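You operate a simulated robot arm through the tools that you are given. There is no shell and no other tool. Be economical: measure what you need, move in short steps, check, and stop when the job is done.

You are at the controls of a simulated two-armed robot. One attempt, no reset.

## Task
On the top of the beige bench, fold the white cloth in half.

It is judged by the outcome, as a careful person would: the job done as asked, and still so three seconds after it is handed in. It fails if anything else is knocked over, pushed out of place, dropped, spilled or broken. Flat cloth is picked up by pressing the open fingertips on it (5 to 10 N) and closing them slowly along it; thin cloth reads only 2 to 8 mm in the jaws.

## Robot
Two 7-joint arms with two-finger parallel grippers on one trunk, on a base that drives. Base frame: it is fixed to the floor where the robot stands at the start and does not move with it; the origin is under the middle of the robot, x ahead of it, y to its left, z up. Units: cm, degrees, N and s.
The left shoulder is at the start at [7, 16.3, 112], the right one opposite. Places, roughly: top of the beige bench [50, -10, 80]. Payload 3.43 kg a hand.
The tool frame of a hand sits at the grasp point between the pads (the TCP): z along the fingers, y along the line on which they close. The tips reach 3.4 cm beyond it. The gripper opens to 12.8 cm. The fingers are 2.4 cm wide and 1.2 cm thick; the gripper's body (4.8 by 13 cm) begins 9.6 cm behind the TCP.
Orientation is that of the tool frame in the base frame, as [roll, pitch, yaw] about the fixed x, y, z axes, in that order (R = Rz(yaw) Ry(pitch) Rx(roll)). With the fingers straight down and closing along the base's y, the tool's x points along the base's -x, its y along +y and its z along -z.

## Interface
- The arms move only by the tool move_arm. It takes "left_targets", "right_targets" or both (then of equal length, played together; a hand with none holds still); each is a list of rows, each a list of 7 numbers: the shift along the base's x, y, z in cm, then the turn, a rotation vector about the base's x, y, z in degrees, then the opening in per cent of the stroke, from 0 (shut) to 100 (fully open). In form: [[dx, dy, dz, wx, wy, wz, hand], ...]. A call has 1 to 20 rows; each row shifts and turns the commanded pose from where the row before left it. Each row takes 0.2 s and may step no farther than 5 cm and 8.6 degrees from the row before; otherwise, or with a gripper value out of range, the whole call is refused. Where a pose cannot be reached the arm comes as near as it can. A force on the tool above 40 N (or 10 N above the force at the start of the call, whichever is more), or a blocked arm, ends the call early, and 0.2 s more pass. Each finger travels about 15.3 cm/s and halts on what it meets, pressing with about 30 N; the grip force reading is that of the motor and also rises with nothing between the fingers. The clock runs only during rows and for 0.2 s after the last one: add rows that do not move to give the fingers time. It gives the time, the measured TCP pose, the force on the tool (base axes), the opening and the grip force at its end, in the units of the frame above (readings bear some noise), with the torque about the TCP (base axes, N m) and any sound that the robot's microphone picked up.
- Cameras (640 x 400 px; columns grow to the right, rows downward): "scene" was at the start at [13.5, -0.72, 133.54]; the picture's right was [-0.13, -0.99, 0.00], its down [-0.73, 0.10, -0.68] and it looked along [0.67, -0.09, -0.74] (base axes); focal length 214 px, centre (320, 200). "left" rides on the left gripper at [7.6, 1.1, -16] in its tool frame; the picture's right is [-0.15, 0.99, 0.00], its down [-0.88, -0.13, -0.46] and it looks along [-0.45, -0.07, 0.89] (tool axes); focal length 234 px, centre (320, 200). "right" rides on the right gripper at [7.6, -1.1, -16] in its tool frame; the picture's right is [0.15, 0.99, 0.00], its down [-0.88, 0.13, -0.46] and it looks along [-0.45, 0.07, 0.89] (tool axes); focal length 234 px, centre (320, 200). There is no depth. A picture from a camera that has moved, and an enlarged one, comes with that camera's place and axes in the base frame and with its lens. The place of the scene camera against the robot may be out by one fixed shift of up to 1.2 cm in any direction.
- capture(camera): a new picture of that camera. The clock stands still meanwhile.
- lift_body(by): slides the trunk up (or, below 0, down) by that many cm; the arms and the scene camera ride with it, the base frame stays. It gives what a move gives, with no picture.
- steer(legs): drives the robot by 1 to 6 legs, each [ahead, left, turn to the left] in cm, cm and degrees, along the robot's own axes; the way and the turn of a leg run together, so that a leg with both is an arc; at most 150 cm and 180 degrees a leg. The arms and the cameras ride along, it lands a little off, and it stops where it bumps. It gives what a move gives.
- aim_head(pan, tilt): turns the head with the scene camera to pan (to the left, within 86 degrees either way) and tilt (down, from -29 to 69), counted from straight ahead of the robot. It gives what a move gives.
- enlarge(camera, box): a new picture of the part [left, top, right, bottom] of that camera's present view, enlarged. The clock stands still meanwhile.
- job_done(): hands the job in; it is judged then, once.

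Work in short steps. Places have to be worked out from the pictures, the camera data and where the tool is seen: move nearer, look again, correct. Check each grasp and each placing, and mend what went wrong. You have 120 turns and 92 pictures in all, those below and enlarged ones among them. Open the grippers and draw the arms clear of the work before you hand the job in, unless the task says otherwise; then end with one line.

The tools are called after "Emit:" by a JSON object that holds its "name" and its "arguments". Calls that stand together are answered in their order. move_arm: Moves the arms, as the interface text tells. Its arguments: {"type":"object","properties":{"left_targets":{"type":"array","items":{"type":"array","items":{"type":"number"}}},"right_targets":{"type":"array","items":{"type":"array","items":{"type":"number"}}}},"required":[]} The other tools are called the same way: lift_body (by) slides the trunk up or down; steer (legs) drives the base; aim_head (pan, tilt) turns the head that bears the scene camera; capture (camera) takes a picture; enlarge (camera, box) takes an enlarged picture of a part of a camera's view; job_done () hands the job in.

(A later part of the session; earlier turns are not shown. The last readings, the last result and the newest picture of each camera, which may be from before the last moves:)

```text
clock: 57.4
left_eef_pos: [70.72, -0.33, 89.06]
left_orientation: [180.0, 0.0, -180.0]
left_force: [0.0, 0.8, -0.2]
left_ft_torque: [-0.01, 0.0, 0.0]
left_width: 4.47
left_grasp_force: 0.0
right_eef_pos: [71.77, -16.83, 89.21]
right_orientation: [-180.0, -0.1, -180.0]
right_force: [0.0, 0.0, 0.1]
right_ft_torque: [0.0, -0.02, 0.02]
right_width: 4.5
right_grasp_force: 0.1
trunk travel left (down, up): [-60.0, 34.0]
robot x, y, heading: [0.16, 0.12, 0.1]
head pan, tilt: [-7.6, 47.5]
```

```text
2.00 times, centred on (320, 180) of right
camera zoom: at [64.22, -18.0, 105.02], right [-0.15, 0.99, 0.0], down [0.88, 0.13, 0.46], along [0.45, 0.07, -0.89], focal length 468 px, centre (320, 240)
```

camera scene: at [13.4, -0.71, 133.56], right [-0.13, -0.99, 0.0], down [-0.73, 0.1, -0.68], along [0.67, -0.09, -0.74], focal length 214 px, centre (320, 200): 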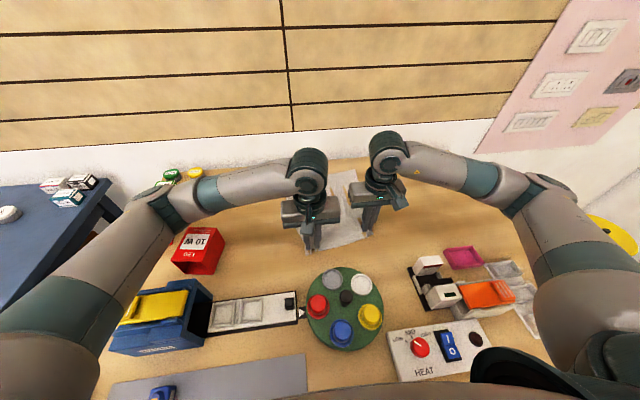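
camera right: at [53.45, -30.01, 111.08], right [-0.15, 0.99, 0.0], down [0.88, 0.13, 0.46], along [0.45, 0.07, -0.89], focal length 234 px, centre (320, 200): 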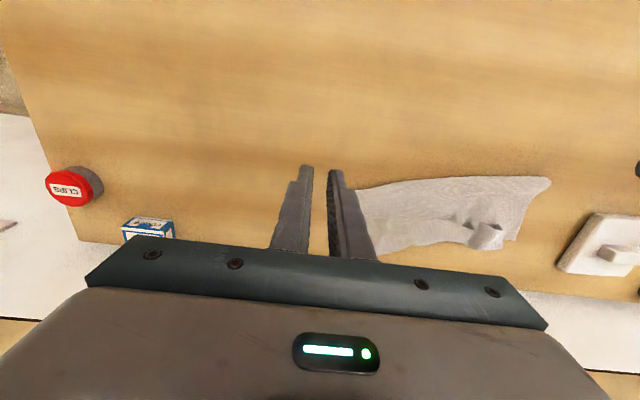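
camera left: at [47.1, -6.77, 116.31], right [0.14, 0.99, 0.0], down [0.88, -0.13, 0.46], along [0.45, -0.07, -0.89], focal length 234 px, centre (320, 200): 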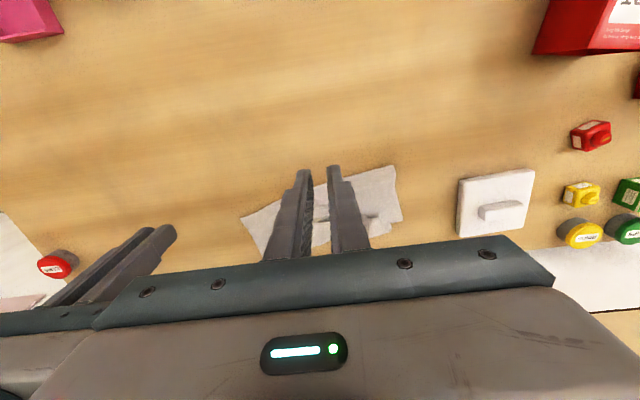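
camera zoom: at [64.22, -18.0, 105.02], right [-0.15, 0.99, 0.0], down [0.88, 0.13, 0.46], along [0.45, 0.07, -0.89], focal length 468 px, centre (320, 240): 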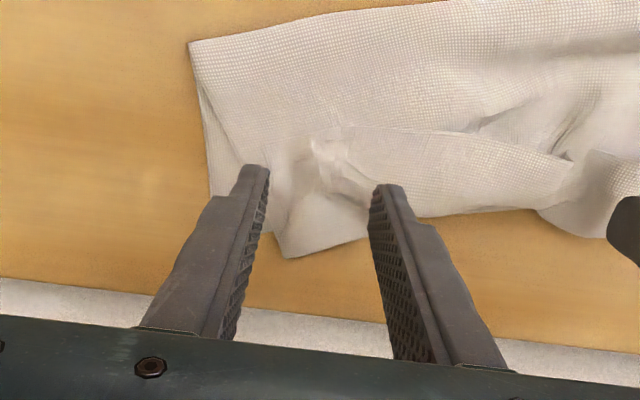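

Left arch edge is at about (69.1, -1.2), right bump edge at about (70.2, -16.4). Shift to pinch ~1 cm inside those edges and descend to near contact.

Emit:
{"name": "move_arm", "arguments": {"left_targets": [[-0.7, -0.9, -1.5, 0, 0, 0, 35], [0, 0, -1.5, 0, 0, 0, 35], [0, 0, -1.3, 0, 0, 0, 35], [0, 0, -0.6, 0, 0, 0, 35], [0, 0, 0, 0, 0, 0, 35]], "right_targets": [[-0.6, 0.4, -1.5, 0, 0, 0, 35], [0, 0, -1.5, 0, 0, 0, 35], [0, 0, -1.3, 0, 0, 0, 35], [0, 0, -0.6, 0, 0, 0, 35], [0, 0, 0, 0, 0, 0, 35]]}}

Emit:
{"name": "enlarge", "arguments": {"camera": "left", "box": [220, 120, 420, 245]}}

Emit:
{"name": "enlarge", "arguments": {"camera": "right", "box": [220, 120, 420, 245]}}

```text
clock: 58.6
left_eef_pos: [70.21, -1.41, 84.28]
left_orientation: [180.0, 0.0, -179.9]
left_force: [0.2, 0.6, 0.6]
left_ft_torque: [0.0, 0.03, 0.01]
left_width: 4.49
left_grasp_force: 0.0
right_eef_pos: [71.17, -16.52, 84.09]
right_orientation: [-180.0, 0.1, -180.0]
right_force: [0.2, 0.1, 0.2]
right_ft_torque: [0.02, 0.02, 0.0]
right_width: 4.45
right_grasp_force: 0.2
trunk travel left (down, up): [-60.0, 34.0]
robot x, y, heading: [-0.18, -0.15, 0.2]
head pan, tilt: [-7.6, 47.5]
```

```text
3.20 times, centred on (320, 182) of left
camera zoom: at [62.56, -0.21, 100.22], right [0.15, 0.99, 0.0], down [0.88, -0.13, 0.45], along [0.45, -0.07, -0.89], focal length 749 px, centre (320, 256)
```

zoom: 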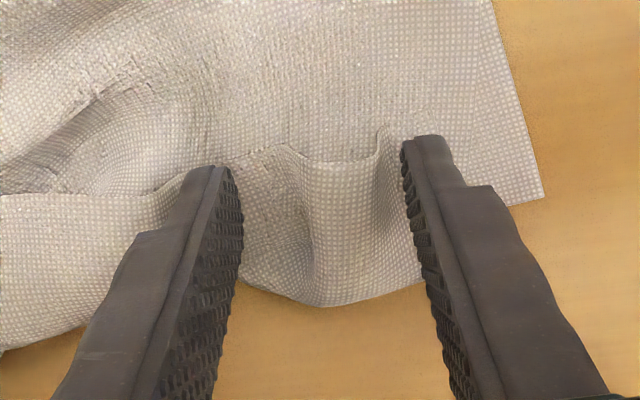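

```text
3.20 times, centred on (320, 182) of right
camera zoom: at [63.8, -17.69, 100.06], right [-0.15, 0.99, 0.0], down [0.88, 0.13, 0.46], along [0.45, 0.07, -0.89], focal length 749 px, centre (320, 256)
```

zoom: 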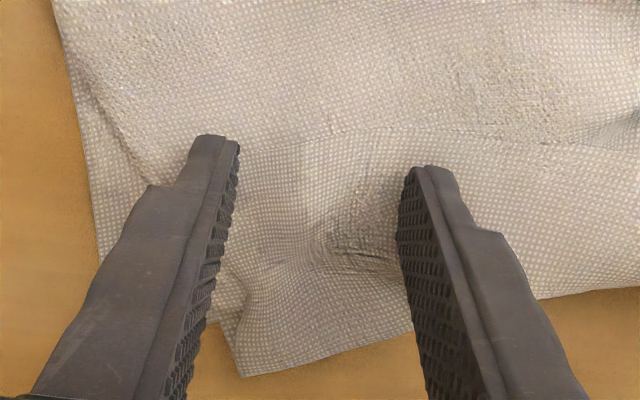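

Both flap edges are well straddled. Close the left around the arch; press the right lightly first.

Emit:
{"name": "move_arm", "arguments": {"left_targets": [[0, 0, -0.3, 0, 0, 0, 35], [0, 0, 0, 0, 0, 0, 32], [0, 0, 0, 0, 0, 0, 28], [0, 0, 0, 0, 0, 0, 25], [0, 0, 0, 0, 0, 0, 22], [0, 0, 0, 0, 0, 0, 19], [0, 0, 0, 0, 0, 0, 16], [0, 0, 0, 0, 0, 0, 13], [0, 0, 0, 0, 0, 0, 10], [0, 0, 0, 0, 0, 0, 7], [0, 0, 0, 0, 0, 0, 4], [0, 0, 0, 0, 0, 0, 1], [0, 0, 0, 0, 0, 0, 0], [0, 0, 0, 0, 0, 0, 0]], "right_targets": [[0, 0, -0.3, 0, 0, 0, 35], [0, 0, -0.15, 0, 0, 0, 35], [0, 0, 0, 0, 0, 0, 35], [0, 0, 0, 0, 0, 0, 35], [0, 0, 0, 0, 0, 0, 35], [0, 0, 0, 0, 0, 0, 35], [0, 0, 0, 0, 0, 0, 35], [0, 0, 0, 0, 0, 0, 35], [0, 0, 0, 0, 0, 0, 35], [0, 0, 0, 0, 0, 0, 35], [0, 0, 0, 0, 0, 0, 35], [0, 0, 0, 0, 0, 0, 35], [0, 0, 0, 0, 0, 0, 35], [0, 0, 0, 0, 0, 0, 35]]}}

Emit:
{"name": "enlarge", "arguments": {"camera": "left", "box": [220, 120, 420, 245]}}

```text
clock: 61.6
left_eef_pos: [70.19, -1.28, 84.05]
left_orientation: [179.9, 0.0, -179.9]
left_force: [-0.8, -0.3, 0.5]
left_ft_torque: [0.0, 0.01, 0.03]
left_width: 1.31
left_grasp_force: 30.0
right_eef_pos: [71.29, -16.59, 83.72]
right_orientation: [179.9, 0.0, 180.0]
right_force: [0.3, 0.9, 0.6]
right_ft_torque: [-0.01, 0.02, -0.03]
right_width: 4.51
right_grasp_force: 0.1
trunk travel left (down, up): [-60.0, 34.0]
robot x, y, heading: [-0.27, -0.12, 0.2]
head pan, tilt: [-7.6, 47.5]
```

```text
3.20 times, centred on (320, 182) of left
camera zoom: at [62.56, -0.24, 100.0], right [0.15, 0.99, 0.0], down [0.88, -0.13, 0.45], along [0.45, -0.07, -0.89], focal length 749 px, centre (320, 256)
```

zoom: 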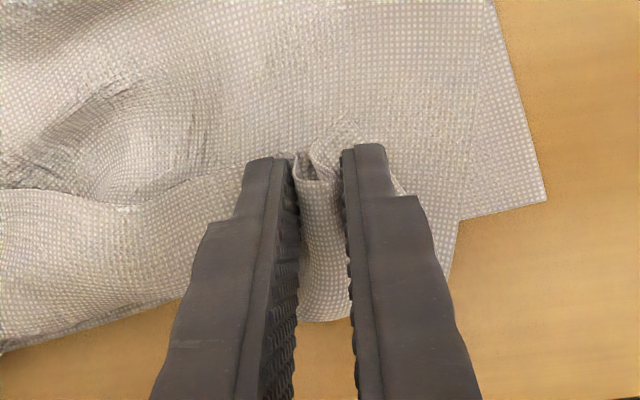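

Left grips the flap edge (1.31 cm, 30 N). Now lower the right a bit more to contact.

Emit:
{"name": "move_arm", "arguments": {"right_targets": [[0, 0, -0.15, 0, 0, 0, 35], [0, 0, 0, 0, 0, 0, 35]]}}

```text
clock: 62.2
left_eef_pos: [70.07, -1.4, 84.06]
left_orientation: [-180.0, 0.0, -179.9]
left_force: [-0.3, -0.3, -0.7]
left_ft_torque: [-0.02, -0.04, -0.01]
left_width: 1.3
left_grasp_force: 30.2
right_eef_pos: [71.24, -16.48, 83.63]
right_orientation: [180.0, 0.1, -180.0]
right_force: [-0.3, 1.1, 1.2]
right_ft_torque: [-0.02, 0.03, 0.02]
right_width: 4.46
right_grasp_force: 0.1
trunk travel left (down, up): [-60.0, 34.0]
robot x, y, heading: [-0.42, -0.05, 0.2]
head pan, tilt: [-7.6, 47.5]
```

Still only ~1 N; press 0.12 more, then close partway and check.

Emit:
{"name": "move_arm", "arguments": {"right_targets": [[0, 0, -0.13, 0, 0, 0, 35], [0, 0, 0, 0, 0, 0, 35], [0, 0, 0, 0, 0, 0, 33], [0, 0, 0, 0, 0, 0, 31], [0, 0, 0, 0, 0, 0, 29], [0, 0, 0, 0, 0, 0, 27], [0, 0, 0, 0, 0, 0, 25]]}}

Emit:
{"name": "enlarge", "arguments": {"camera": "right", "box": [220, 120, 420, 245]}}

```text
clock: 63.8
left_eef_pos: [70.07, -1.23, 84.04]
left_orientation: [179.9, 0.0, -179.9]
left_force: [-0.5, 0.1, 0.2]
left_ft_torque: [-0.01, 0.04, 0.03]
left_width: 1.34
left_grasp_force: 30.3
right_eef_pos: [71.25, -16.54, 83.67]
right_orientation: [-180.0, 0.0, 180.0]
right_force: [-0.3, 1.3, 7.9]
right_ft_torque: [0.07, 0.0, -0.03]
right_width: 3.07
right_grasp_force: 0.0
trunk travel left (down, up): [-60.0, 34.0]
robot x, y, heading: [-0.18, 0.26, -0.1]
head pan, tilt: [-7.6, 47.5]
```

```text
3.20 times, centred on (320, 182) of right
camera zoom: at [63.7, -17.66, 99.53], right [-0.15, 0.99, 0.0], down [0.88, 0.13, 0.46], along [0.45, 0.07, -0.89], focal length 749 px, centre (320, 256)
```

zoom: 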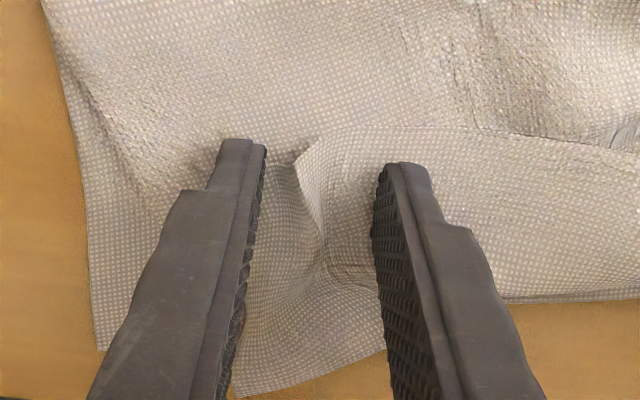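

A ridge is rising at 8 N. Keep closing.

Emit:
{"name": "move_arm", "arguments": {"right_targets": [[0, 0, 0, 0, 0, 0, 23], [0, 0, 0, 0, 0, 0, 21], [0, 0, 0, 0, 0, 0, 19], [0, 0, 0, 0, 0, 0, 17], [0, 0, 0, 0, 0, 0, 15], [0, 0, 0, 0, 0, 0, 13], [0, 0, 0, 0, 0, 0, 11], [0, 0, 0, 0, 0, 0, 9], [0, 0, 0, 0, 0, 0, 7], [0, 0, 0, 0, 0, 0, 5], [0, 0, 0, 0, 0, 0, 3], [0, 0, 0, 0, 0, 0, 0], [0, 0, 0, 0, 0, 0, 0]]}}

Emit:
{"name": "enlarge", "arguments": {"camera": "right", "box": [220, 120, 420, 245]}}

```text
clock: 66.6
left_eef_pos: [70.12, -1.34, 84.04]
left_orientation: [180.0, 0.0, -179.9]
left_force: [0.4, -0.2, 0.0]
left_ft_torque: [0.0, 0.02, 0.0]
left_width: 1.34
left_grasp_force: 30.1
right_eef_pos: [71.09, -16.51, 83.61]
right_orientation: [-179.9, 0.0, -180.0]
right_force: [0.0, -1.7, 9.0]
right_ft_torque: [-0.02, -0.04, 0.01]
right_width: 0.22
right_grasp_force: 29.8
trunk travel left (down, up): [-60.0, 34.0]
robot x, y, heading: [0.06, 0.07, -0.1]
head pan, tilt: [-7.6, 47.5]
```

```text
3.20 times, centred on (320, 182) of right
camera zoom: at [63.69, -17.67, 99.52], right [-0.15, 0.99, 0.0], down [0.88, 0.13, 0.46], along [0.45, 0.07, -0.89], focal length 749 px, centre (320, 256)
```

zoom: 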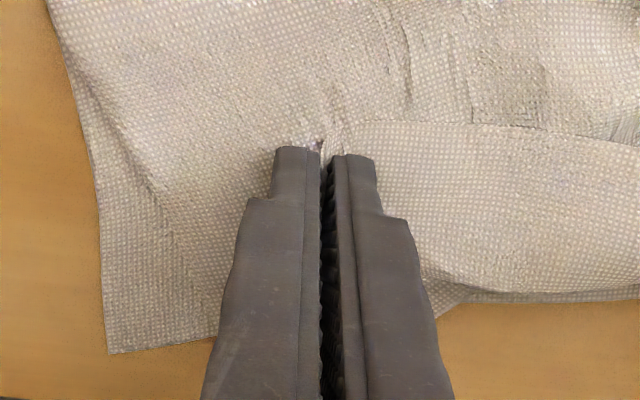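

Right grips too (2.2 mm). Lift both and draw back toward the robot to lay the bottom layer out to mid-line.

Emit:
{"name": "move_arm", "arguments": {"left_targets": [[0, 0, 1.5, 0, 0, 0, 0], [0, 0, 1.5, 0, 0, 0, 0], [-0.5, 0, 1.5, 0, 0, 0, 0], [-1, 0, 1.5, 0, 0, 0, 0], [-1.2, 0, 1, 0, 0, 0, 0], [-1.5, 0, 1, 0, 0, 0, 0], [-1.5, 0, 0.8, 0, 0, 0, 0], [-1.5, 0, 0.5, 0, 0, 0, 0], [-1.5, 0, 0.2, 0, 0, 0, 0], [-1.6, 0, 0, 0, 0, 0, 0], [-1.6, 0, 0, 0, 0, 0, 0], [-1.6, 0, 0, 0, 0, 0, 0], [-1.6, 0, -0.3, 0, 0, 0, 0], [-1.6, 0, -0.5, 0, 0, 0, 0], [-1.6, 0, -1, 0, 0, 0, 0], [0, 0, 0, 0, 0, 0, 0]], "right_targets": [[0, 0, 1.5, 0, 0, 0, 0], [0, 0, 1.5, 0, 0, 0, 0], [-0.5, 0, 1.5, 0, 0, 0, 0], [-1, 0, 1.5, 0, 0, 0, 0], [-1.2, 0, 1, 0, 0, 0, 0], [-1.5, 0, 1, 0, 0, 0, 0], [-1.5, 0, 0.8, 0, 0, 0, 0], [-1.5, 0, 0.5, 0, 0, 0, 0], [-1.5, 0, 0.2, 0, 0, 0, 0], [-1.6, 0, 0, 0, 0, 0, 0], [-1.6, 0, 0, 0, 0, 0, 0], [-1.6, 0, 0, 0, 0, 0, 0], [-1.6, 0, -0.3, 0, 0, 0, 0], [-1.6, 0, -0.5, 0, 0, 0, 0], [-1.6, 0, -1, 0, 0, 0, 0], [0, 0, 0, 0, 0, 0, 0]]}}

Emit:
{"name": "enlarge", "arguments": {"camera": "scene", "box": [200, 115, 440, 265]}}

Emit:
{"name": "capture", "arguments": {"camera": "right"}}

```text
clock: 70.0
left_eef_pos: [51.86, -1.41, 91.48]
left_orientation: [180.0, -0.1, -179.9]
left_force: [0.5, 0.3, 0.2]
left_ft_torque: [0.01, 0.01, 0.02]
left_width: 1.31
left_grasp_force: 29.8
right_eef_pos: [52.96, -16.44, 91.11]
right_orientation: [179.9, 0.0, 180.0]
right_force: [0.6, 0.4, 0.0]
right_ft_torque: [-0.02, -0.01, 0.02]
right_width: 0.2
right_grasp_force: 30.1
trunk travel left (down, up): [-60.0, 34.0]
robot x, y, heading: [0.02, -0.27, 0.0]
head pan, tilt: [-7.6, 47.5]
```

```text
2.67 times, centred on (320, 190) of scene
camera zoom: at [13.52, -0.71, 133.54], right [-0.13, -0.99, 0.0], down [-0.73, 0.1, -0.68], along [0.67, -0.09, -0.74], focal length 572 px, centre (320, 227)
```

zoom: 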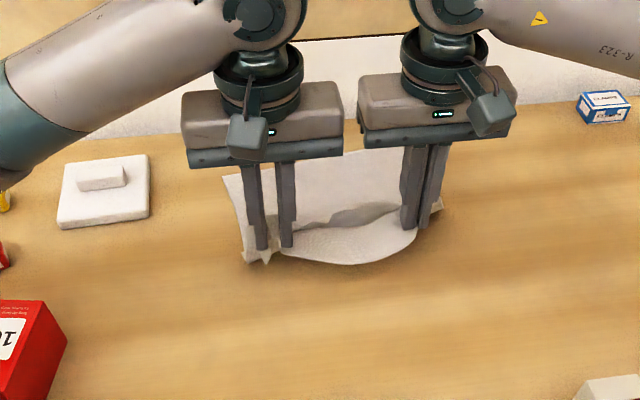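

```text
24 pictures are left
camera right: at [45.41, -17.54, 107.01], right [-0.15, 0.99, 0.0], down [0.88, 0.13, 0.46], along [0.45, 0.07, -0.89], focal length 234 px, centre (320, 200)
```

right: 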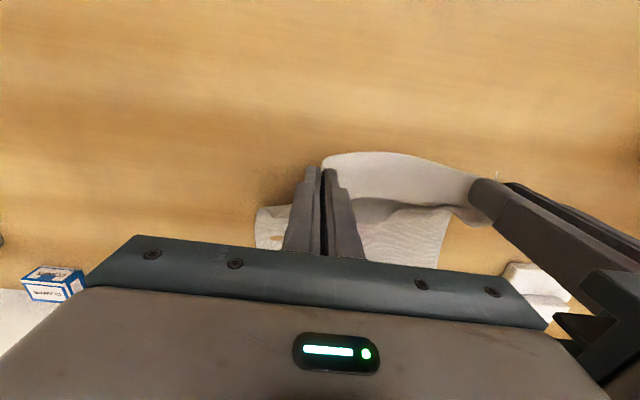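

Both still hold and the bottom layer is laid back. Now sweep forward on a medium arc, ending further ahead (over the far edge) so no belly forms beyond the hands.

Emit:
{"name": "move_arm", "arguments": {"left_targets": [[1.57, 0, 1.25, 0, 0, 0, 0], [1.57, 0, 1.25, 0, 0, 0, 0], [1.67, 0, 0.17, 0, 0, 0, 0], [1.67, 0, 0.17, 0, 0, 0, 0], [1.67, 0, 0.17, 0, 0, 0, 0], [1.33, 0, -0.5, 0, 0, 0, 0], [1.33, 0, -0.5, 0, 0, 0, 0], [1.33, 0, -0.5, 0, 0, 0, 0], [1.17, 0, -0.87, 0, 0, 0, 0], [1.17, 0, -0.87, 0, 0, 0, 0], [1.17, 0, -0.87, 0, 0, 0, 0], [0.83, 0, -1, 0, 0, 0, 0], [0.83, 0, -1, 0, 0, 0, 0], [0.83, 0, -1, 0, 0, 0, 0], [0.77, 0, -1, 0, 0, 0, 0], [0.77, 0, -1, 0, 0, 0, 0], [0.77, 0, -1, 0, 0, 0, 0], [0, 0, 0, 0, 0, 0, 0]], "right_targets": [[1.71, 0, 1.25, 0, 0, 0, 0], [1.71, 0, 1.25, 0, 0, 0, 0], [1.82, 0, 0.17, 0, 0, 0, 0], [1.82, 0, 0.17, 0, 0, 0, 0], [1.82, 0, 0.17, 0, 0, 0, 0], [1.45, 0, -0.5, 0, 0, 0, 0], [1.45, 0, -0.5, 0, 0, 0, 0], [1.45, 0, -0.5, 0, 0, 0, 0], [1.28, 0, -0.87, 0, 0, 0, 0], [1.28, 0, -0.87, 0, 0, 0, 0], [1.28, 0, -0.87, 0, 0, 0, 0], [0.9, 0, -1, 0, 0, 0, 0], [0.9, 0, -1, 0, 0, 0, 0], [0.9, 0, -1, 0, 0, 0, 0], [0.84, 0, -0.9, 0, 0, 0, 0], [0.84, 0, -0.9, 0, 0, 0, 0], [0.84, 0, -0.9, 0, 0, 0, 0], [0, 0, 0, 0, 0, 0, 0]]}}

Emit:
{"name": "enlarge", "arguments": {"camera": "scene", "box": [260, 140, 388, 220]}}

Emit:
{"name": "capture", "arguments": {"camera": "left"}}

Emit:
{"name": "capture", "arguments": {"camera": "right"}}

```text
clock: 73.8
left_eef_pos: [72.21, -1.44, 84.53]
left_orientation: [-179.9, 0.0, 180.0]
left_force: [0.1, -0.3, 0.5]
left_ft_torque: [0.01, -0.02, 0.01]
left_width: 1.33
left_grasp_force: 30.1
right_eef_pos: [75.19, -16.56, 84.55]
right_orientation: [-180.0, 0.0, -180.0]
right_force: [-1.2, 0.6, 0.7]
right_ft_torque: [0.03, -0.03, 0.0]
right_width: 0.22
right_grasp_force: 30.2
trunk travel left (down, up): [-60.0, 34.0]
robot x, y, heading: [0.15, 0.38, -0.2]
head pan, tilt: [-7.6, 47.5]
```

```text
5.00 times, centred on (324, 180) of scene
camera zoom: at [13.47, -0.71, 133.55], right [-0.13, -0.99, 0.0], down [-0.73, 0.1, -0.68], along [0.67, -0.09, -0.74], focal length 1072 px, centre (300, 300)
```

zoom: 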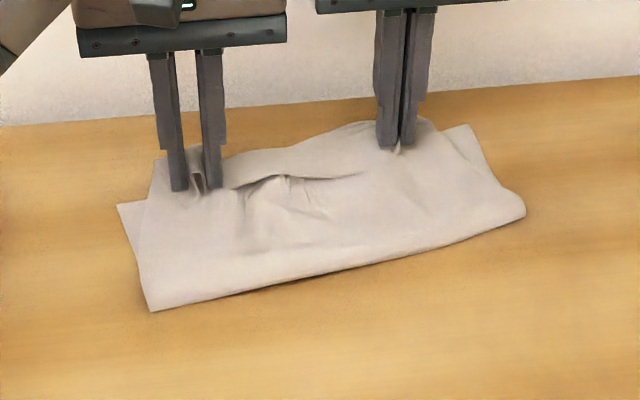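

```text
22 pictures are left
camera left: at [64.57, -0.22, 100.52], right [0.15, 0.99, 0.0], down [0.88, -0.13, 0.46], along [0.45, -0.07, -0.89], focal length 234 px, centre (320, 200)
```

left: 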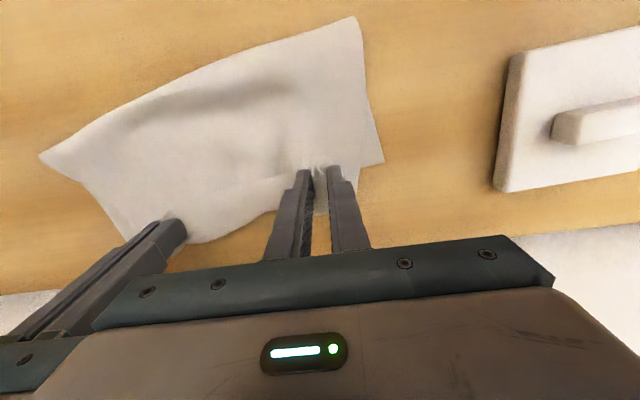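

```text
21 pictures are left
camera right: at [67.71, -17.68, 100.35], right [-0.15, 0.99, 0.0], down [0.88, 0.13, 0.46], along [0.45, 0.07, -0.89], focal length 234 px, centre (320, 200)
```

right: 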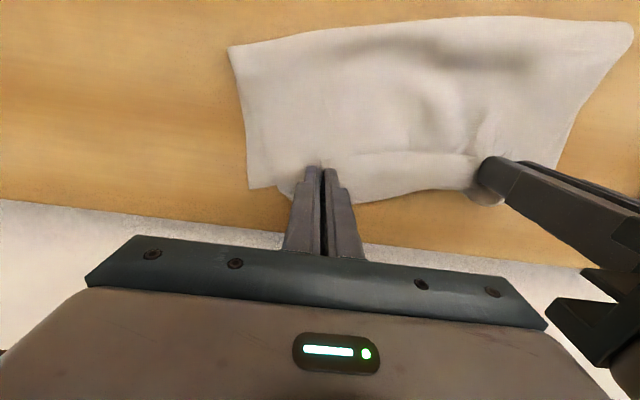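

Same result: descending from height frees slack that bellies instead of rolling the fold back. I'll unfold once more while holding, then fold with the hands kept low the whole way.

Emit:
{"name": "move_arm", "arguments": {"left_targets": [[-0.5, 0, 2, 0, 0, 0, 0], [-1, 0, 2, 0, 0, 0, 0], [-1.5, 0, 2, 0, 0, 0, 0], [-1.5, 0, 1.5, 0, 0, 0, 0], [-1.5, 0, 1, 0, 0, 0, 0], [-1.5, 0, 0.5, 0, 0, 0, 0], [-1.6, 0, 0, 0, 0, 0, 0], [-1.6, 0, 0, 0, 0, 0, 0], [-1.6, 0, 0, 0, 0, 0, 0], [-1.6, 0, 0, 0, 0, 0, 0], [-1.6, 0, 0, 0, 0, 0, 0], [-1.6, 0, 0, 0, 0, 0, 0], [-1.6, 0, -0.5, 0, 0, 0, 0], [-1.6, 0, -1, 0, 0, 0, 0], [-1.6, 0, -1.5, 0, 0, 0, 0], [-1.6, 0, -1.5, 0, 0, 0, 0], [-1.5, 0, -1.5, 0, 0, 0, 0], [-1.5, 0, -1.5, 0, 0, 0, 0], [-1, 0, -1.4, 0, 0, 0, 0], [0, 0, 0, 0, 0, 0, 0]], "right_targets": [[-0.5, 0, 2, 0, 0, 0, 0], [-1, 0, 2, 0, 0, 0, 0], [-1.5, 0, 2, 0, 0, 0, 0], [-1.5, 0, 1.5, 0, 0, 0, 0], [-1.5, 0, 1, 0, 0, 0, 0], [-1.5, 0, 0.5, 0, 0, 0, 0], [-1.6, 0, 0, 0, 0, 0, 0], [-1.6, 0, 0, 0, 0, 0, 0], [-1.6, 0, 0, 0, 0, 0, 0], [-1.6, 0, 0, 0, 0, 0, 0], [-1.6, 0, 0, 0, 0, 0, 0], [-1.6, 0, 0, 0, 0, 0, 0], [-1.6, 0, -0.5, 0, 0, 0, 0], [-1.6, 0, -1, 0, 0, 0, 0], [-1.6, 0, -1.5, 0, 0, 0, 0], [-1.6, 0, -1.5, 0, 0, 0, 0], [-1.5, 0, -1.5, 0, 0, 0, 0], [-1.5, 0, -1.5, 0, 0, 0, 0], [-1, 0, -1.4, 0, 0, 0, 0], [0, 0, 0, 0, 0, 0, 0]]}}

Emit:
{"name": "move_arm", "arguments": {"left_targets": [[-0.8, 0, 0, 0, 0, 0, 0], [-0.8, 0, 0, 0, 0, 0, 0], [-0.8, 0, 0, 0, 0, 0, 0], [0, 0, 0, 0, 0, 0, 0]], "right_targets": [[-0.8, 0, 0, 0, 0, 0, 0], [-0.8, 0, 0, 0, 0, 0, 0], [-0.8, 0, 0, 0, 0, 0, 0], [0, 0, 0, 0, 0, 0, 0]]}}

Emit:
{"name": "enlarge", "arguments": {"camera": "scene", "box": [220, 140, 420, 265]}}

```text
clock: 78.0
left_eef_pos: [44.88, -1.59, 84.44]
left_orientation: [180.0, -0.1, -179.9]
left_force: [0.0, -0.7, -0.6]
left_ft_torque: [0.02, -0.04, 0.01]
left_width: 1.32
left_grasp_force: 30.2
right_eef_pos: [47.65, -16.58, 84.27]
right_orientation: [-179.9, 0.0, -180.0]
right_force: [-0.5, 0.0, -0.4]
right_ft_torque: [0.0, 0.04, -0.01]
right_width: 0.22
right_grasp_force: 29.8
trunk travel left (down, up): [-60.0, 34.0]
robot x, y, heading: [-0.15, -0.06, -0.2]
head pan, tilt: [-7.6, 47.5]
```

```text
clock: 79.0
left_eef_pos: [42.38, -1.6, 84.66]
left_orientation: [180.0, 0.0, -179.9]
left_force: [0.8, -0.1, -0.5]
left_ft_torque: [0.0, -0.02, 0.02]
left_width: 1.3
left_grasp_force: 29.8
right_eef_pos: [45.27, -16.51, 84.35]
right_orientation: [-180.0, 0.0, 180.0]
right_force: [-0.6, 0.0, -0.2]
right_ft_torque: [0.03, -0.01, 0.01]
right_width: 0.21
right_grasp_force: 30.2
trunk travel left (down, up): [-60.0, 34.0]
robot x, y, heading: [-0.22, 0.28, -0.1]
head pan, tilt: [-7.6, 47.5]
```

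```text
3.20 times, centred on (320, 202) of scene
camera zoom: at [13.51, -0.71, 133.54], right [-0.13, -0.99, 0.0], down [-0.73, 0.1, -0.68], along [0.67, -0.09, -0.74], focal length 686 px, centre (320, 192)
```

zoom: 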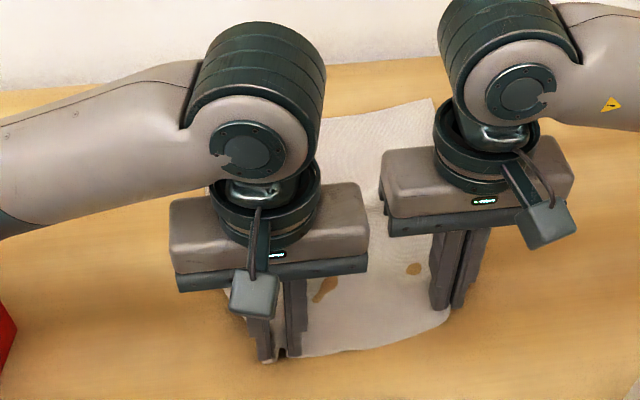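

Flat again. Now the low fold: raise only ~3 cm and go forward to mid-way.

Emit:
{"name": "move_arm", "arguments": {"left_targets": [[0.5, 0, 1, 0, 0, 0, 0], [1, 0, 1, 0, 0, 0, 0], [1.2, 0, 0.7, 0, 0, 0, 0], [1.2, 0, 0.3, 0, 0, 0, 0], [1.3, 0, 0, 0, 0, 0, 0], [1.3, 0, 0, 0, 0, 0, 0], [1.3, 0, 0, 0, 0, 0, 0], [1.3, 0, 0, 0, 0, 0, 0], [1.3, 0, 0, 0, 0, 0, 0], [1.3, 0, 0, 0, 0, 0, 0], [1.3, 0, 0, 0, 0, 0, 0], [1.3, 0, 0, 0, 0, 0, 0], [1.3, 0, 0, 0, 0, 0, 0], [1.3, 0, 0, 0, 0, 0, 0], [0, 0, 0, 0, 0, 0, 0]], "right_targets": [[0.5, 0, 1, 0, 0, 0, 0], [1, 0, 1, 0, 0, 0, 0], [1.2, 0, 0.7, 0, 0, 0, 0], [1.2, 0, 0.3, 0, 0, 0, 0], [1.3, 0, 0, 0, 0, 0, 0], [1.3, 0, 0, 0, 0, 0, 0], [1.3, 0, 0, 0, 0, 0, 0], [1.3, 0, 0, 0, 0, 0, 0], [1.3, 0, 0, 0, 0, 0, 0], [1.3, 0, 0, 0, 0, 0, 0], [1.3, 0, 0, 0, 0, 0, 0], [1.3, 0, 0, 0, 0, 0, 0], [1.3, 0, 0, 0, 0, 0, 0], [1.3, 0, 0, 0, 0, 0, 0], [0, 0, 0, 0, 0, 0, 0]]}}

Emit:
{"name": "enlarge", "arguments": {"camera": "scene", "box": [220, 140, 420, 265]}}

```text
clock: 82.2
left_eef_pos: [59.21, -1.51, 87.76]
left_orientation: [179.9, 0.0, -179.9]
left_force: [0.4, 0.2, 0.7]
left_ft_torque: [0.02, 0.0, -0.01]
left_width: 1.33
left_grasp_force: 29.8
right_eef_pos: [62.31, -16.41, 87.66]
right_orientation: [-180.0, 0.1, -179.9]
right_force: [1.0, -0.1, 0.2]
right_ft_torque: [-0.01, -0.02, 0.01]
right_width: 0.23
right_grasp_force: 30.5
trunk travel left (down, up): [-60.0, 34.0]
robot x, y, heading: [-0.18, -0.13, 0.1]
head pan, tilt: [-7.6, 47.5]
```

```text
3.20 times, centred on (320, 202) of scene
camera zoom: at [13.47, -0.73, 133.55], right [-0.13, -0.99, 0.0], down [-0.73, 0.1, -0.68], along [0.67, -0.09, -0.74], focal length 686 px, centre (320, 192)
```

zoom: 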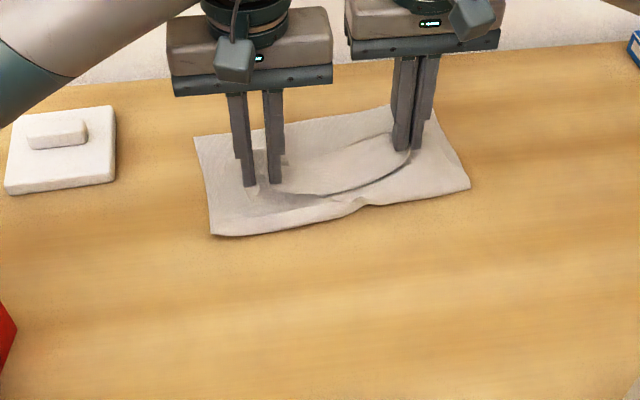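

At mid-way the bottom layer is well laid (fold 57.5 left / 60.6 right), but cloth bellies ahead because it leaves the fingers on their far side. I'll tilt both grippers (fingers pointing back toward the robot) while raising, to take out that belly.

Emit:
{"name": "move_arm", "arguments": {"left_targets": [[0.2, 0, 0.9, 0, 8, 0, 0], [0.2, 0, 0.9, 0, 8, 0, 0], [0.2, 0, 0.9, 0, 8, 0, 0], [0.2, 0, 0.9, 0, 8, 0, 0], [0.2, 0, 0.9, 0, 8, 0, 0], [0.2, 0, 0.9, 0, 8, 0, 0], [0, 0, 0, 0, 0, 0, 0]], "right_targets": [[0.2, 0, 0.9, 0, 8, 0, 0], [0.2, 0, 0.9, 0, 8, 0, 0], [0.2, 0, 0.9, 0, 8, 0, 0], [0.2, 0, 0.9, 0, 8, 0, 0], [0.2, 0, 0.9, 0, 8, 0, 0], [0.2, 0, 0.9, 0, 8, 0, 0], [0, 0, 0, 0, 0, 0, 0]]}}

Emit:
{"name": "enlarge", "arguments": {"camera": "scene", "box": [220, 120, 420, 245]}}

```text
clock: 83.6
left_eef_pos: [60.06, -2.31, 94.01]
left_orientation: [-175.2, -46.2, 176.4]
left_force: [-1.0, 4.3, -0.3]
left_ft_torque: [-0.25, -0.04, 0.34]
left_width: 1.34
left_grasp_force: 29.9
left hand out of reach, approached as far as the arm can: row 6
right_eef_pos: [63.36, -14.58, 94.18]
right_orientation: [173.0, -44.7, -174.3]
right_force: [1.4, -4.1, 0.9]
right_ft_torque: [0.3, 0.0, -0.37]
right_width: 0.21
right_grasp_force: 29.7
right hand out of reach, approached as far as the arm can: row 6
trunk travel left (down, up): [-60.0, 34.0]
robot x, y, heading: [0.1, -0.08, -0.0]
head pan, tilt: [-7.6, 47.5]
stopped in row 7 (left hand): the force on the tool passed its limit (the readings are from after the stop); the commanded pose is now the measured one
```

```text
3.20 times, centred on (320, 182) of scene
camera zoom: at [13.4, -0.65, 133.56], right [-0.13, -0.99, 0.0], down [-0.73, 0.1, -0.68], along [0.67, -0.09, -0.74], focal length 686 px, centre (320, 256)
```

zoom: 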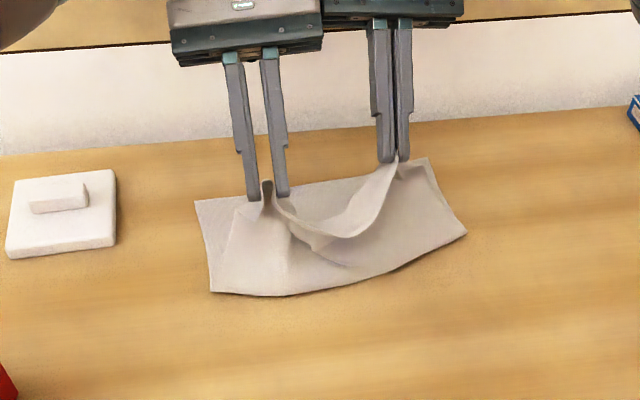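

The 46° tilt brought the gripper bodies together and hit the reach limit. I'll back the tilt off to ~32°, square up both tools and separate them again.

Emit:
{"name": "move_arm", "arguments": {"left_targets": [[0, 0.3, 0, 1.1, -4.7, 0, 0], [0, 0.3, 0, 1.1, -4.7, 0, 0], [0, 0.2, 0, 1.1, -4.7, 0, 0], [0, 0, 0, 0, 0, 0, 0]], "right_targets": [[0, -0.7, 0, -1.6, -4.7, -0.3, 0], [0, -0.6, 0, -1.6, -4.7, -0.3, 0], [0, -0.6, 0, -1.6, -4.7, -0.2, 0], [0, 0, 0, 0, 0, 0, 0]]}}

```text
clock: 84.6
left_eef_pos: [60.14, -1.69, 93.75]
left_orientation: [179.9, -32.2, 179.4]
left_force: [0.2, 1.0, -0.2]
left_ft_torque: [-0.02, 0.03, 0.01]
left_width: 1.31
left_grasp_force: 30.0
right_eef_pos: [63.58, -16.41, 94.01]
right_orientation: [-180.0, -30.9, -179.4]
right_force: [-0.7, 0.3, 1.0]
right_ft_torque: [0.02, -0.01, -0.04]
right_width: 0.21
right_grasp_force: 30.0
trunk travel left (down, up): [-60.0, 34.0]
robot x, y, heading: [0.41, 0.43, 0.0]
head pan, tilt: [-7.6, 47.5]
```

Squared up at ~32° tilt. Now arc forward and down onto the far edge.

Emit:
{"name": "move_arm", "arguments": {"left_targets": [[1.4, 0, 0, 0, 0, 0, 0], [1.4, 0, -0.2, 0, 0, 0, 0], [1.4, 0, -0.4, 0, 0, 0, 0], [1.4, 0, -0.6, 0, 0, 0, 0], [1.4, 0, -0.8, 0, 0, 0, 0], [1.3, 0, -1, 0, 0, 0, 0], [1.2, 0, -1.2, 0, 0, 0, 0], [1.1, 0, -1.3, 0, 0, 0, 0], [1, 0, -1.4, 0, 0, 0, 0], [0.9, 0, -1.4, 0, 0, 0, 0], [0.6, 0, -0.8, 0, 0, 0, 0], [0.6, 0, -0.4, 0, 0, 0, 0], [0, 0, 0, 0, 0, 0, 0]], "right_targets": [[1.4, 0, 0, 0, 0, 0, 0], [1.4, 0, -0.2, 0, 0, 0, 0], [1.4, 0, -0.4, 0, 0, 0, 0], [1.4, 0, -0.6, 0, 0, 0, 0], [1.4, 0, -0.8, 0, 0, 0, 0], [1.3, 0, -1, 0, 0, 0, 0], [1.2, 0, -1.2, 0, 0, 0, 0], [1.1, 0, -1.3, 0, 0, 0, 0], [1, 0, -1.4, 0, 0, 0, 0], [0.9, 0, -1.4, 0, 0, 0, 0], [0.6, 0, -0.8, 0, 0, 0, 0], [0.6, 0, -0.4, 0, 0, 0, 0], [0, 0, 0, 0, 0, 0, 0]]}}

Emit:
{"name": "enlarge", "arguments": {"camera": "scene", "box": [260, 140, 388, 220]}}

Emit:
{"name": "capture", "arguments": {"camera": "left"}}

```text
clock: 87.4
left_eef_pos: [65.17, -1.71, 90.35]
left_orientation: [179.6, -30.9, 179.4]
left_force: [-2.7, 4.1, -0.3]
left_ft_torque: [-0.41, -0.17, 0.25]
left_width: 1.31
left_grasp_force: 29.7
left hand out of reach, approached as far as the arm can: row 5, 6, 7, 8, 9, 10, 11, 12
right_eef_pos: [69.35, -14.79, 87.98]
right_orientation: [179.9, -29.0, -179.6]
right_force: [2.3, -3.3, -0.8]
right_ft_torque: [0.58, 0.23, -0.33]
right_width: 0.2
right_grasp_force: 29.9
right hand out of reach, approached as far as the arm can: row 6, 7, 8, 9, 10, 11, 12
trunk travel left (down, up): [-60.0, 34.0]
robot x, y, heading: [-0.1, -0.36, -0.0]
head pan, tilt: [-7.6, 47.5]
```

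```text
5.00 times, centred on (324, 180) of scene
camera zoom: at [10.77, -1.1, 133.8], right [-0.13, -0.99, -0.01], down [-0.72, 0.1, -0.69], along [0.69, -0.09, -0.72], focal length 1072 px, centre (300, 300)
```

zoom: 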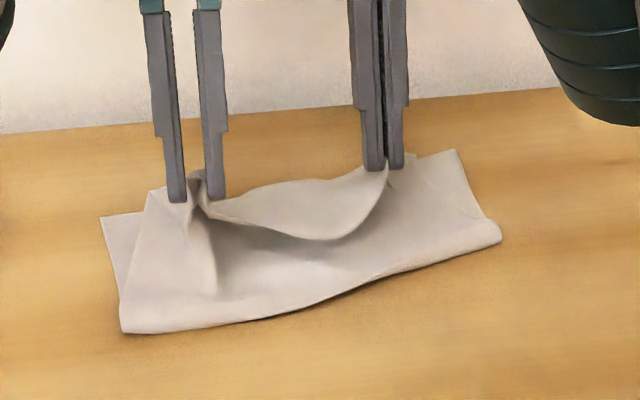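

```text
16 pictures are left
camera left: at [66.72, -0.68, 107.98], right [0.14, 0.99, -0.07], down [0.99, -0.14, -0.06], along [-0.07, -0.06, -1.0], focal length 234 px, centre (320, 200)
```

left: 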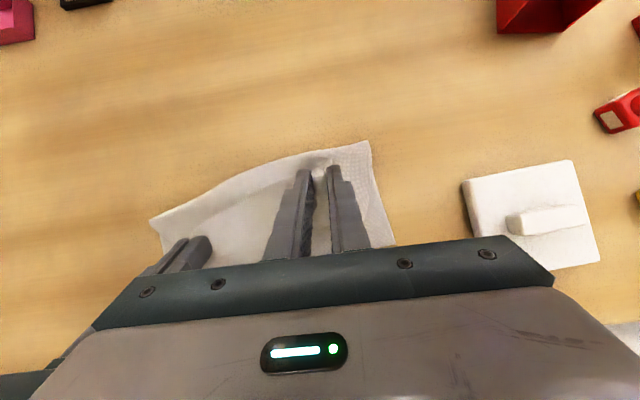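

The tilt isn't reachable further out. I'll bring the command back to where the arms are, return to vertical while advancing, and finish laying the edge slightly past the far edge.

Emit:
{"name": "move_arm", "arguments": {"left_targets": [[-4, 0, 3, 0, 0, 0, 0], [-4, 0, 3, 0, 0, 0, 0], [0.8, 0.1, 0, 0, -8, 0, 0], [0.8, 0.1, -0.2, 0, -8, 0, 0], [1, 0, -0.4, 0, -8, 0, 0], [1, 0, -0.6, 0, -7.5, 0, 0], [1.2, 0, -0.8, 0, 0, 0, 0], [1.2, 0, -0.9, 0, 0, 0, 0], [1.1, 0, -1, 0, 0, 0, 0], [1.0, 0, -1, 0, 0, 0, 0], [0.6, 0, -0.8, 0, 0, 0, 0], [0, 0, 0, 0, 0, 0, 0]], "right_targets": [[-4, -0.3, 2, 0, 0, 0, 0], [-4, -0.2, 2, 0, 0, 0, 0], [0.8, -0.1, 0, 0, -8, 0, 0], [0.8, 0, 0, 0, -8, 0, 0], [1, 0, 0, 0, -8, 0, 0], [1, 0, -0.3, 0, -7, 0, 0], [1.2, 0, -0.5, 0, 0, 0, 0], [1.2, 0, -0.6, 0, 0, 0, 0], [1.1, 0, -0.7, 0, 0, 0, 0], [1.0, 0, -0.8, 0, 0, 0, 0], [0.6, 0, -0.7, 0, 0, 0, 0], [0, 0, 0, 0, 0, 0, 0]]}}

Emit:
{"name": "enlarge", "arguments": {"camera": "scene", "box": [260, 140, 388, 220]}}

```text
clock: 90.0
left_eef_pos: [67.54, -0.98, 89.34]
left_orientation: [179.6, -0.8, 179.6]
left_force: [0.1, 0.4, 0.6]
left_ft_torque: [-0.02, 0.01, -0.02]
left_width: 1.26
left_grasp_force: 30.1
right_eef_pos: [71.22, -15.18, 86.27]
right_orientation: [-179.7, 0.1, -179.4]
right_force: [-0.7, 0.2, 0.1]
right_ft_torque: [0.0, 0.0, -0.01]
right_width: 0.22
right_grasp_force: 30.0
trunk travel left (down, up): [-60.0, 34.0]
robot x, y, heading: [0.0, -0.1, 0.0]
head pan, tilt: [-7.6, 47.5]
```

```text
5.00 times, centred on (324, 180) of scene
camera zoom: at [13.49, -0.72, 133.55], right [-0.13, -0.99, 0.0], down [-0.73, 0.1, -0.68], along [0.67, -0.09, -0.74], focal length 1072 px, centre (300, 300)
```

zoom: 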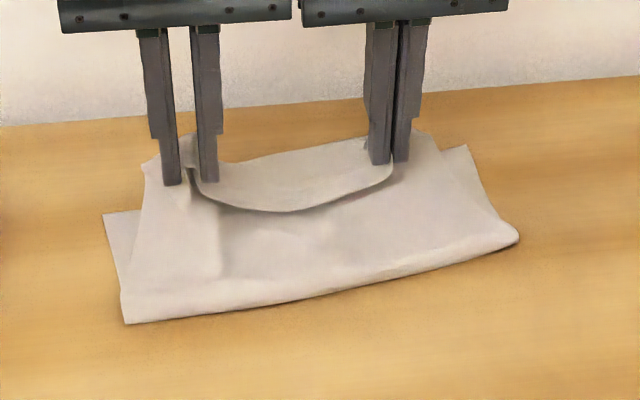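

Vertical again with a neat panel. Advance and lower to just past the far edge.

Emit:
{"name": "move_arm", "arguments": {"left_targets": [[1.3, 0.1, -0.5, 0, 0, 0, 0], [1.3, 0.1, -0.7, 0, 0, 0, 0], [1.3, 0.1, -0.9, 0, 0, 0, 0], [1.1, 0, -1, 0, 0, 0, 0], [0.9, 0, -1, 0, 0, 0, 0], [0.6, 0, -0.9, 0, 0, 0, 0], [0, 0, 0, 0, 0, 0, 0]], "right_targets": [[1.3, -0.2, 0.3, 0, 0, 0, 0], [1.3, -0.2, 0, 0, 0, 0, 0], [1.2, -0.2, -0.4, 0, 0, 0, 0], [1, -0.1, -0.6, 0, 0, 0, 0], [0.9, 0, -0.6, 0, 0, 0, 0], [0.6, 0, -0.6, 0, 0, 0, 0], [0, 0, 0, 0, 0, 0, 0]]}}

Emit:
{"name": "enlarge", "arguments": {"camera": "scene", "box": [260, 140, 388, 220]}}

```text
clock: 91.6
left_eef_pos: [73.92, -0.8, 84.16]
left_orientation: [179.5, -0.7, 179.4]
left_force: [-0.4, 0.0, -0.4]
left_ft_torque: [0.02, -0.01, 0.01]
left_width: 1.27
left_grasp_force: 30.0
right_eef_pos: [77.51, -15.57, 84.26]
right_orientation: [-179.8, 0.2, -179.4]
right_force: [0.7, -0.1, 1.7]
right_ft_torque: [0.01, 0.0, -0.04]
right_width: 0.23
right_grasp_force: 30.2
trunk travel left (down, up): [-60.0, 34.0]
robot x, y, heading: [-0.05, -0.11, -0.0]
head pan, tilt: [-7.6, 47.5]
```

```text
5.00 times, centred on (324, 180) of scene
camera zoom: at [13.48, -0.71, 133.55], right [-0.13, -0.99, 0.0], down [-0.73, 0.1, -0.68], along [0.67, -0.09, -0.74], focal length 1072 px, centre (300, 300)
```

zoom: 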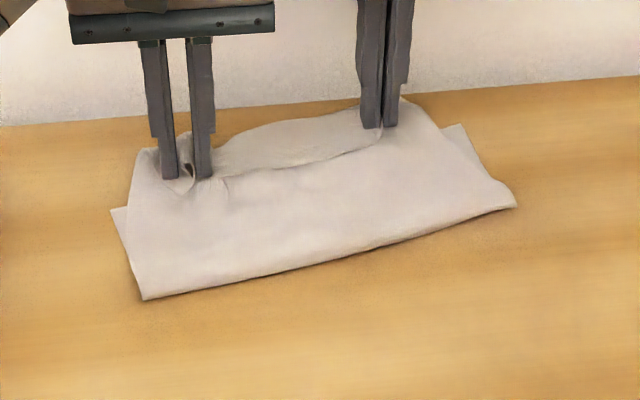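

The top is now nearly flat; the edge between the hands sags because they are only 14.8 cm apart. I'll spread them to ~16.5, come back 1.5 cm to align with the far edge, then release and lift clear.

Emit:
{"name": "move_arm", "arguments": {"left_targets": [[0, 0.4, 0, 0, 0, 0, 0], [0, 0.4, 0, 0, 0, 0, 0], [-0.7, 0, 0, 0, 0, 0, 0], [-0.7, 0, -0.2, 0, 0, 0, 0], [0, 0, 0, 0, 0, 0, 8], [0, 0, 0, 0, 0, 0, 16], [0, 0, 0, 0, 0, 0, 24], [0, 0, 0, 0, 0, 0, 30], [0, 0, 0.5, 0, 0, 0, 30], [0, 0, 1.5, 0, 0, 0, 30], [0, 0, 3, 0, 0, 0, 30], [0, 0, 4, 0, 0, 0, 20], [-3, 1, 1, 0, 0, 0, 0], [-3, 2, 0, 0, 0, 0, 0], [-3, 2, 0, 0, 0, 0, 0], [0, 0, 0, 0, 0, 0, 0]], "right_targets": [[0, -0.4, 0, 0, 0, 0, 0], [0, -0.4, 0, 0, 0, 0, 0], [-0.7, 0, 0, 0, 0, 0, 0], [-0.7, 0, -0.2, 0, 0, 0, 0], [0, 0, 0, 0, 0, 0, 8], [0, 0, 0, 0, 0, 0, 16], [0, 0, 0, 0, 0, 0, 20], [0, 0, 0, 0, 0, 0, 20], [0, 0, 0.5, 0, 0, 0, 20], [0, 0, 1.5, 0, 0, 0, 20], [0, 0, 3, 0, 0, 0, 20], [0, 0, 4, 0, 0, 0, 20], [-3, -1, 1, 0, 0, 0, 0], [-3, -2, 0, 0, 0, 0, 0], [-3, -2, 0, 0, 0, 0, 0], [0, 0, 0, 0, 0, 0, 0]]}}

Emit:
{"name": "enlarge", "arguments": {"camera": "scene", "box": [260, 140, 388, 220]}}

```text
clock: 95.0
left_eef_pos: [63.5, 4.78, 93.88]
left_orientation: [179.6, -0.8, 179.6]
left_force: [-0.1, -0.3, 0.2]
left_ft_torque: [-0.02, 0.03, 0.01]
left_width: 0.0
left_grasp_force: 30.0
right_eef_pos: [67.43, -21.63, 93.89]
right_orientation: [-179.7, 0.1, -179.4]
right_force: [0.4, -0.1, -0.3]
right_ft_torque: [0.02, 0.04, 0.01]
right_width: 0.01
right_grasp_force: 30.5
trunk travel left (down, up): [-60.0, 34.0]
robot x, y, heading: [0.02, -0.17, -0.1]
head pan, tilt: [-7.6, 47.5]
```

```text
5.00 times, centred on (324, 180) of scene
camera zoom: at [13.64, -0.7, 133.53], right [-0.13, -0.99, 0.0], down [-0.73, 0.1, -0.67], along [0.67, -0.09, -0.74], focal length 1072 px, centre (300, 300)
```

zoom: 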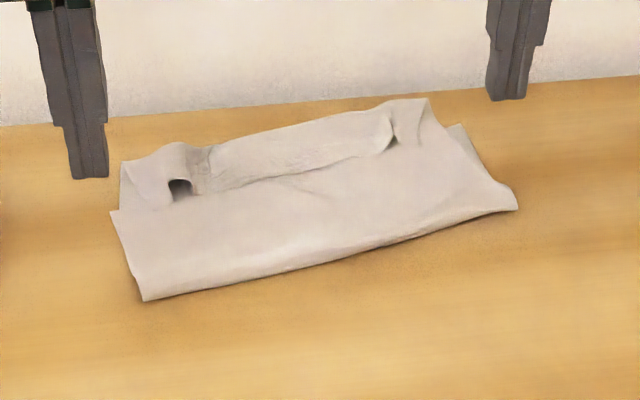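

Released. The top layer overshoots the bottom with a ~3.5 cm flap curled back, while the bottom is short (fold too far forward). I'll press closed fingertips on the top layer near the fold and drag it toward the robot so the fold rolls back. First get to near contact.

Emit:
{"name": "move_arm", "arguments": {"left_targets": [[1.7, -3.9, 0, 0, 0, 0, 0], [1.8, -3.9, 0, 0, 0, 0, 0], [0, 0, -3, 0, 0, 0, 0], [0, 0, -3, 0, 0, 0, 0], [0, 0, -2, 0, 0, 0, 0], [0, 0, -1.3, 0, 0, 0, 0], [0, 0, 0, 0, 0, 0, 0]], "right_targets": [[2, 2.8, 0, 0, 0, 0, 0], [2, 2.8, 0, 0, 0, 0, 0], [0, 0, -3, 0, 0, 0, 0], [0, 0, -3, 0, 0, 0, 0], [0, 0, -2, 0, 0, 0, 0], [0, 0, -1.3, 0, 0, 0, 0], [0, 0, 0, 0, 0, 0, 0]]}}

```text
clock: 96.6
left_eef_pos: [67.05, -2.76, 84.73]
left_orientation: [179.5, -0.8, 179.7]
left_force: [6.3, 15.3, 5.4]
left_ft_torque: [-2.56, 0.89, 0.83]
left_width: 0.0
left_grasp_force: 30.0
right_eef_pos: [71.24, -15.93, 84.78]
right_orientation: [-179.7, 0.0, -179.4]
right_force: [-7.8, -15.6, -6.1]
right_ft_torque: [1.82, -1.08, 0.76]
right_width: 0.04
right_grasp_force: 30.1
trunk travel left (down, up): [-60.0, 34.0]
robot x, y, heading: [0.16, -0.23, 0.1]
head pan, tilt: [-7.6, 47.5]
```

The gripper bodies are touching each other (13 cm apart); separate them by 2.5 cm and then lower to contact.

Emit:
{"name": "move_arm", "arguments": {"left_targets": [[0, 0.6, 0, 0, 0, 0, 0], [0, 0.7, 0, 0, 0, 0, 0], [0, 0, -0.4, 0, 0, 0, 0], [0, 0, -0.3, 0, 0, 0, 0], [0, 0, 0, 0, 0, 0, 0]], "right_targets": [[0, -0.6, 0, 0, 0, 0, 0], [0, -0.7, 0, 0, 0, 0, 0], [0, 0, -0.4, 0, 0, 0, 0], [0, 0, -0.3, 0, 0, 0, 0], [0, 0, 0, 0, 0, 0, 0]]}}

```text
clock: 97.8
left_eef_pos: [67.02, -1.62, 84.03]
left_orientation: [179.5, -0.7, 179.5]
left_force: [0.0, 0.5, -0.4]
left_ft_torque: [0.0, -0.01, 0.04]
left_width: 0.02
left_grasp_force: 30.2
right_eef_pos: [71.34, -17.26, 84.14]
right_orientation: [-179.7, 0.0, -179.4]
right_force: [0.0, 0.1, -0.2]
right_ft_torque: [-0.01, -0.02, -0.03]
right_width: 0.0
right_grasp_force: 29.4
trunk travel left (down, up): [-60.0, 34.0]
robot x, y, heading: [-0.23, 0.13, -0.0]
head pan, tilt: [-7.6, 47.5]
```

Free of each other. Lower until light contact.

Emit:
{"name": "move_arm", "arguments": {"left_targets": [[0, 0, -0.2, 0, 0, 0, 0], [0, 0, -0.15, 0, 0, 0, 0], [0, 0, 0, 0, 0, 0, 0]], "right_targets": [[0, 0, -0.2, 0, 0, 0, 0], [0, 0, -0.2, 0, 0, 0, 0], [0, 0, 0, 0, 0, 0, 0]]}}

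```text
clock: 98.6
left_eef_pos: [67.01, -1.55, 83.47]
left_orientation: [179.5, -0.7, 179.5]
left_force: [-0.1, -0.6, 1.9]
left_ft_torque: [-0.05, -0.04, -0.01]
left_width: 0.0
left_grasp_force: 30.8
right_eef_pos: [71.25, -17.17, 83.79]
right_orientation: [-179.7, 0.1, -179.5]
right_force: [0.3, 0.5, 0.8]
right_ft_torque: [0.0, 0.04, 0.02]
right_width: 0.02
right_grasp_force: 29.6
trunk travel left (down, up): [-60.0, 34.0]
robot x, y, heading: [-0.06, -0.06, 0.1]
head pan, tilt: [-7.6, 47.5]
```

Light contact. Press a touch and drag 4 cm toward the robot.

Emit:
{"name": "move_arm", "arguments": {"left_targets": [[0, 0, -0.05, 0, 0, 0, 0], [-0.5, 0, 0, 0, 0, 0, 0], [-0.5, 0, 0, 0, 0, 0, 0], [-0.5, 0, 0, 0, 0, 0, 0], [-0.5, 0, 0, 0, 0, 0, 0], [-0.5, 0, 0, 0, 0, 0, 0], [-0.5, 0, 0, 0, 0, 0, 0], [-0.5, 0, 0, 0, 0, 0, 0], [-0.5, 0, 0, 0, 0, 0, 0], [0, 0, 0, 0, 0, 0, 0]], "right_targets": [[0, 0, -0.2, 0, 0, 0, 0], [-0.5, 0, 0, 0, 0, 0, 0], [-0.5, 0, 0, 0, 0, 0, 0], [-0.5, 0, 0, 0, 0, 0, 0], [-0.5, 0, 0, 0, 0, 0, 0], [-0.5, 0, 0, 0, 0, 0, 0], [-0.5, 0, 0, 0, 0, 0, 0], [-0.5, 0, 0, 0, 0, 0, 0], [-0.5, 0, 0, 0, 0, 0, 0], [0, 0, 0, 0, 0, 0, 0]]}}

Emit:
{"name": "enlarge", "arguments": {"camera": "scene", "box": [260, 140, 388, 220]}}

```text
clock: 100.8
left_eef_pos: [62.96, -1.56, 83.61]
left_orientation: [179.5, -0.7, 179.4]
left_force: [0.7, -0.4, 1.6]
left_ft_torque: [-0.04, -0.03, 0.02]
left_width: 0.0
left_grasp_force: 29.9
right_eef_pos: [67.33, -17.06, 83.48]
right_orientation: [-179.7, 0.1, -179.4]
right_force: [0.2, -0.2, 2.1]
right_ft_torque: [0.01, 0.0, 0.03]
right_width: 0.01
right_grasp_force: 30.0
trunk travel left (down, up): [-60.0, 34.0]
robot x, y, heading: [0.06, 0.29, -0.2]
head pan, tilt: [-7.6, 47.5]
```

```text
5.00 times, centred on (324, 180) of scene
camera zoom: at [13.49, -0.71, 133.55], right [-0.13, -0.99, 0.0], down [-0.73, 0.1, -0.68], along [0.67, -0.09, -0.74], focal length 1072 px, centre (300, 300)
```

zoom: 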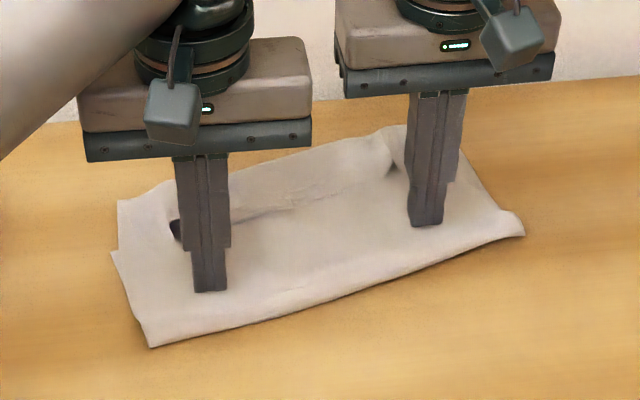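

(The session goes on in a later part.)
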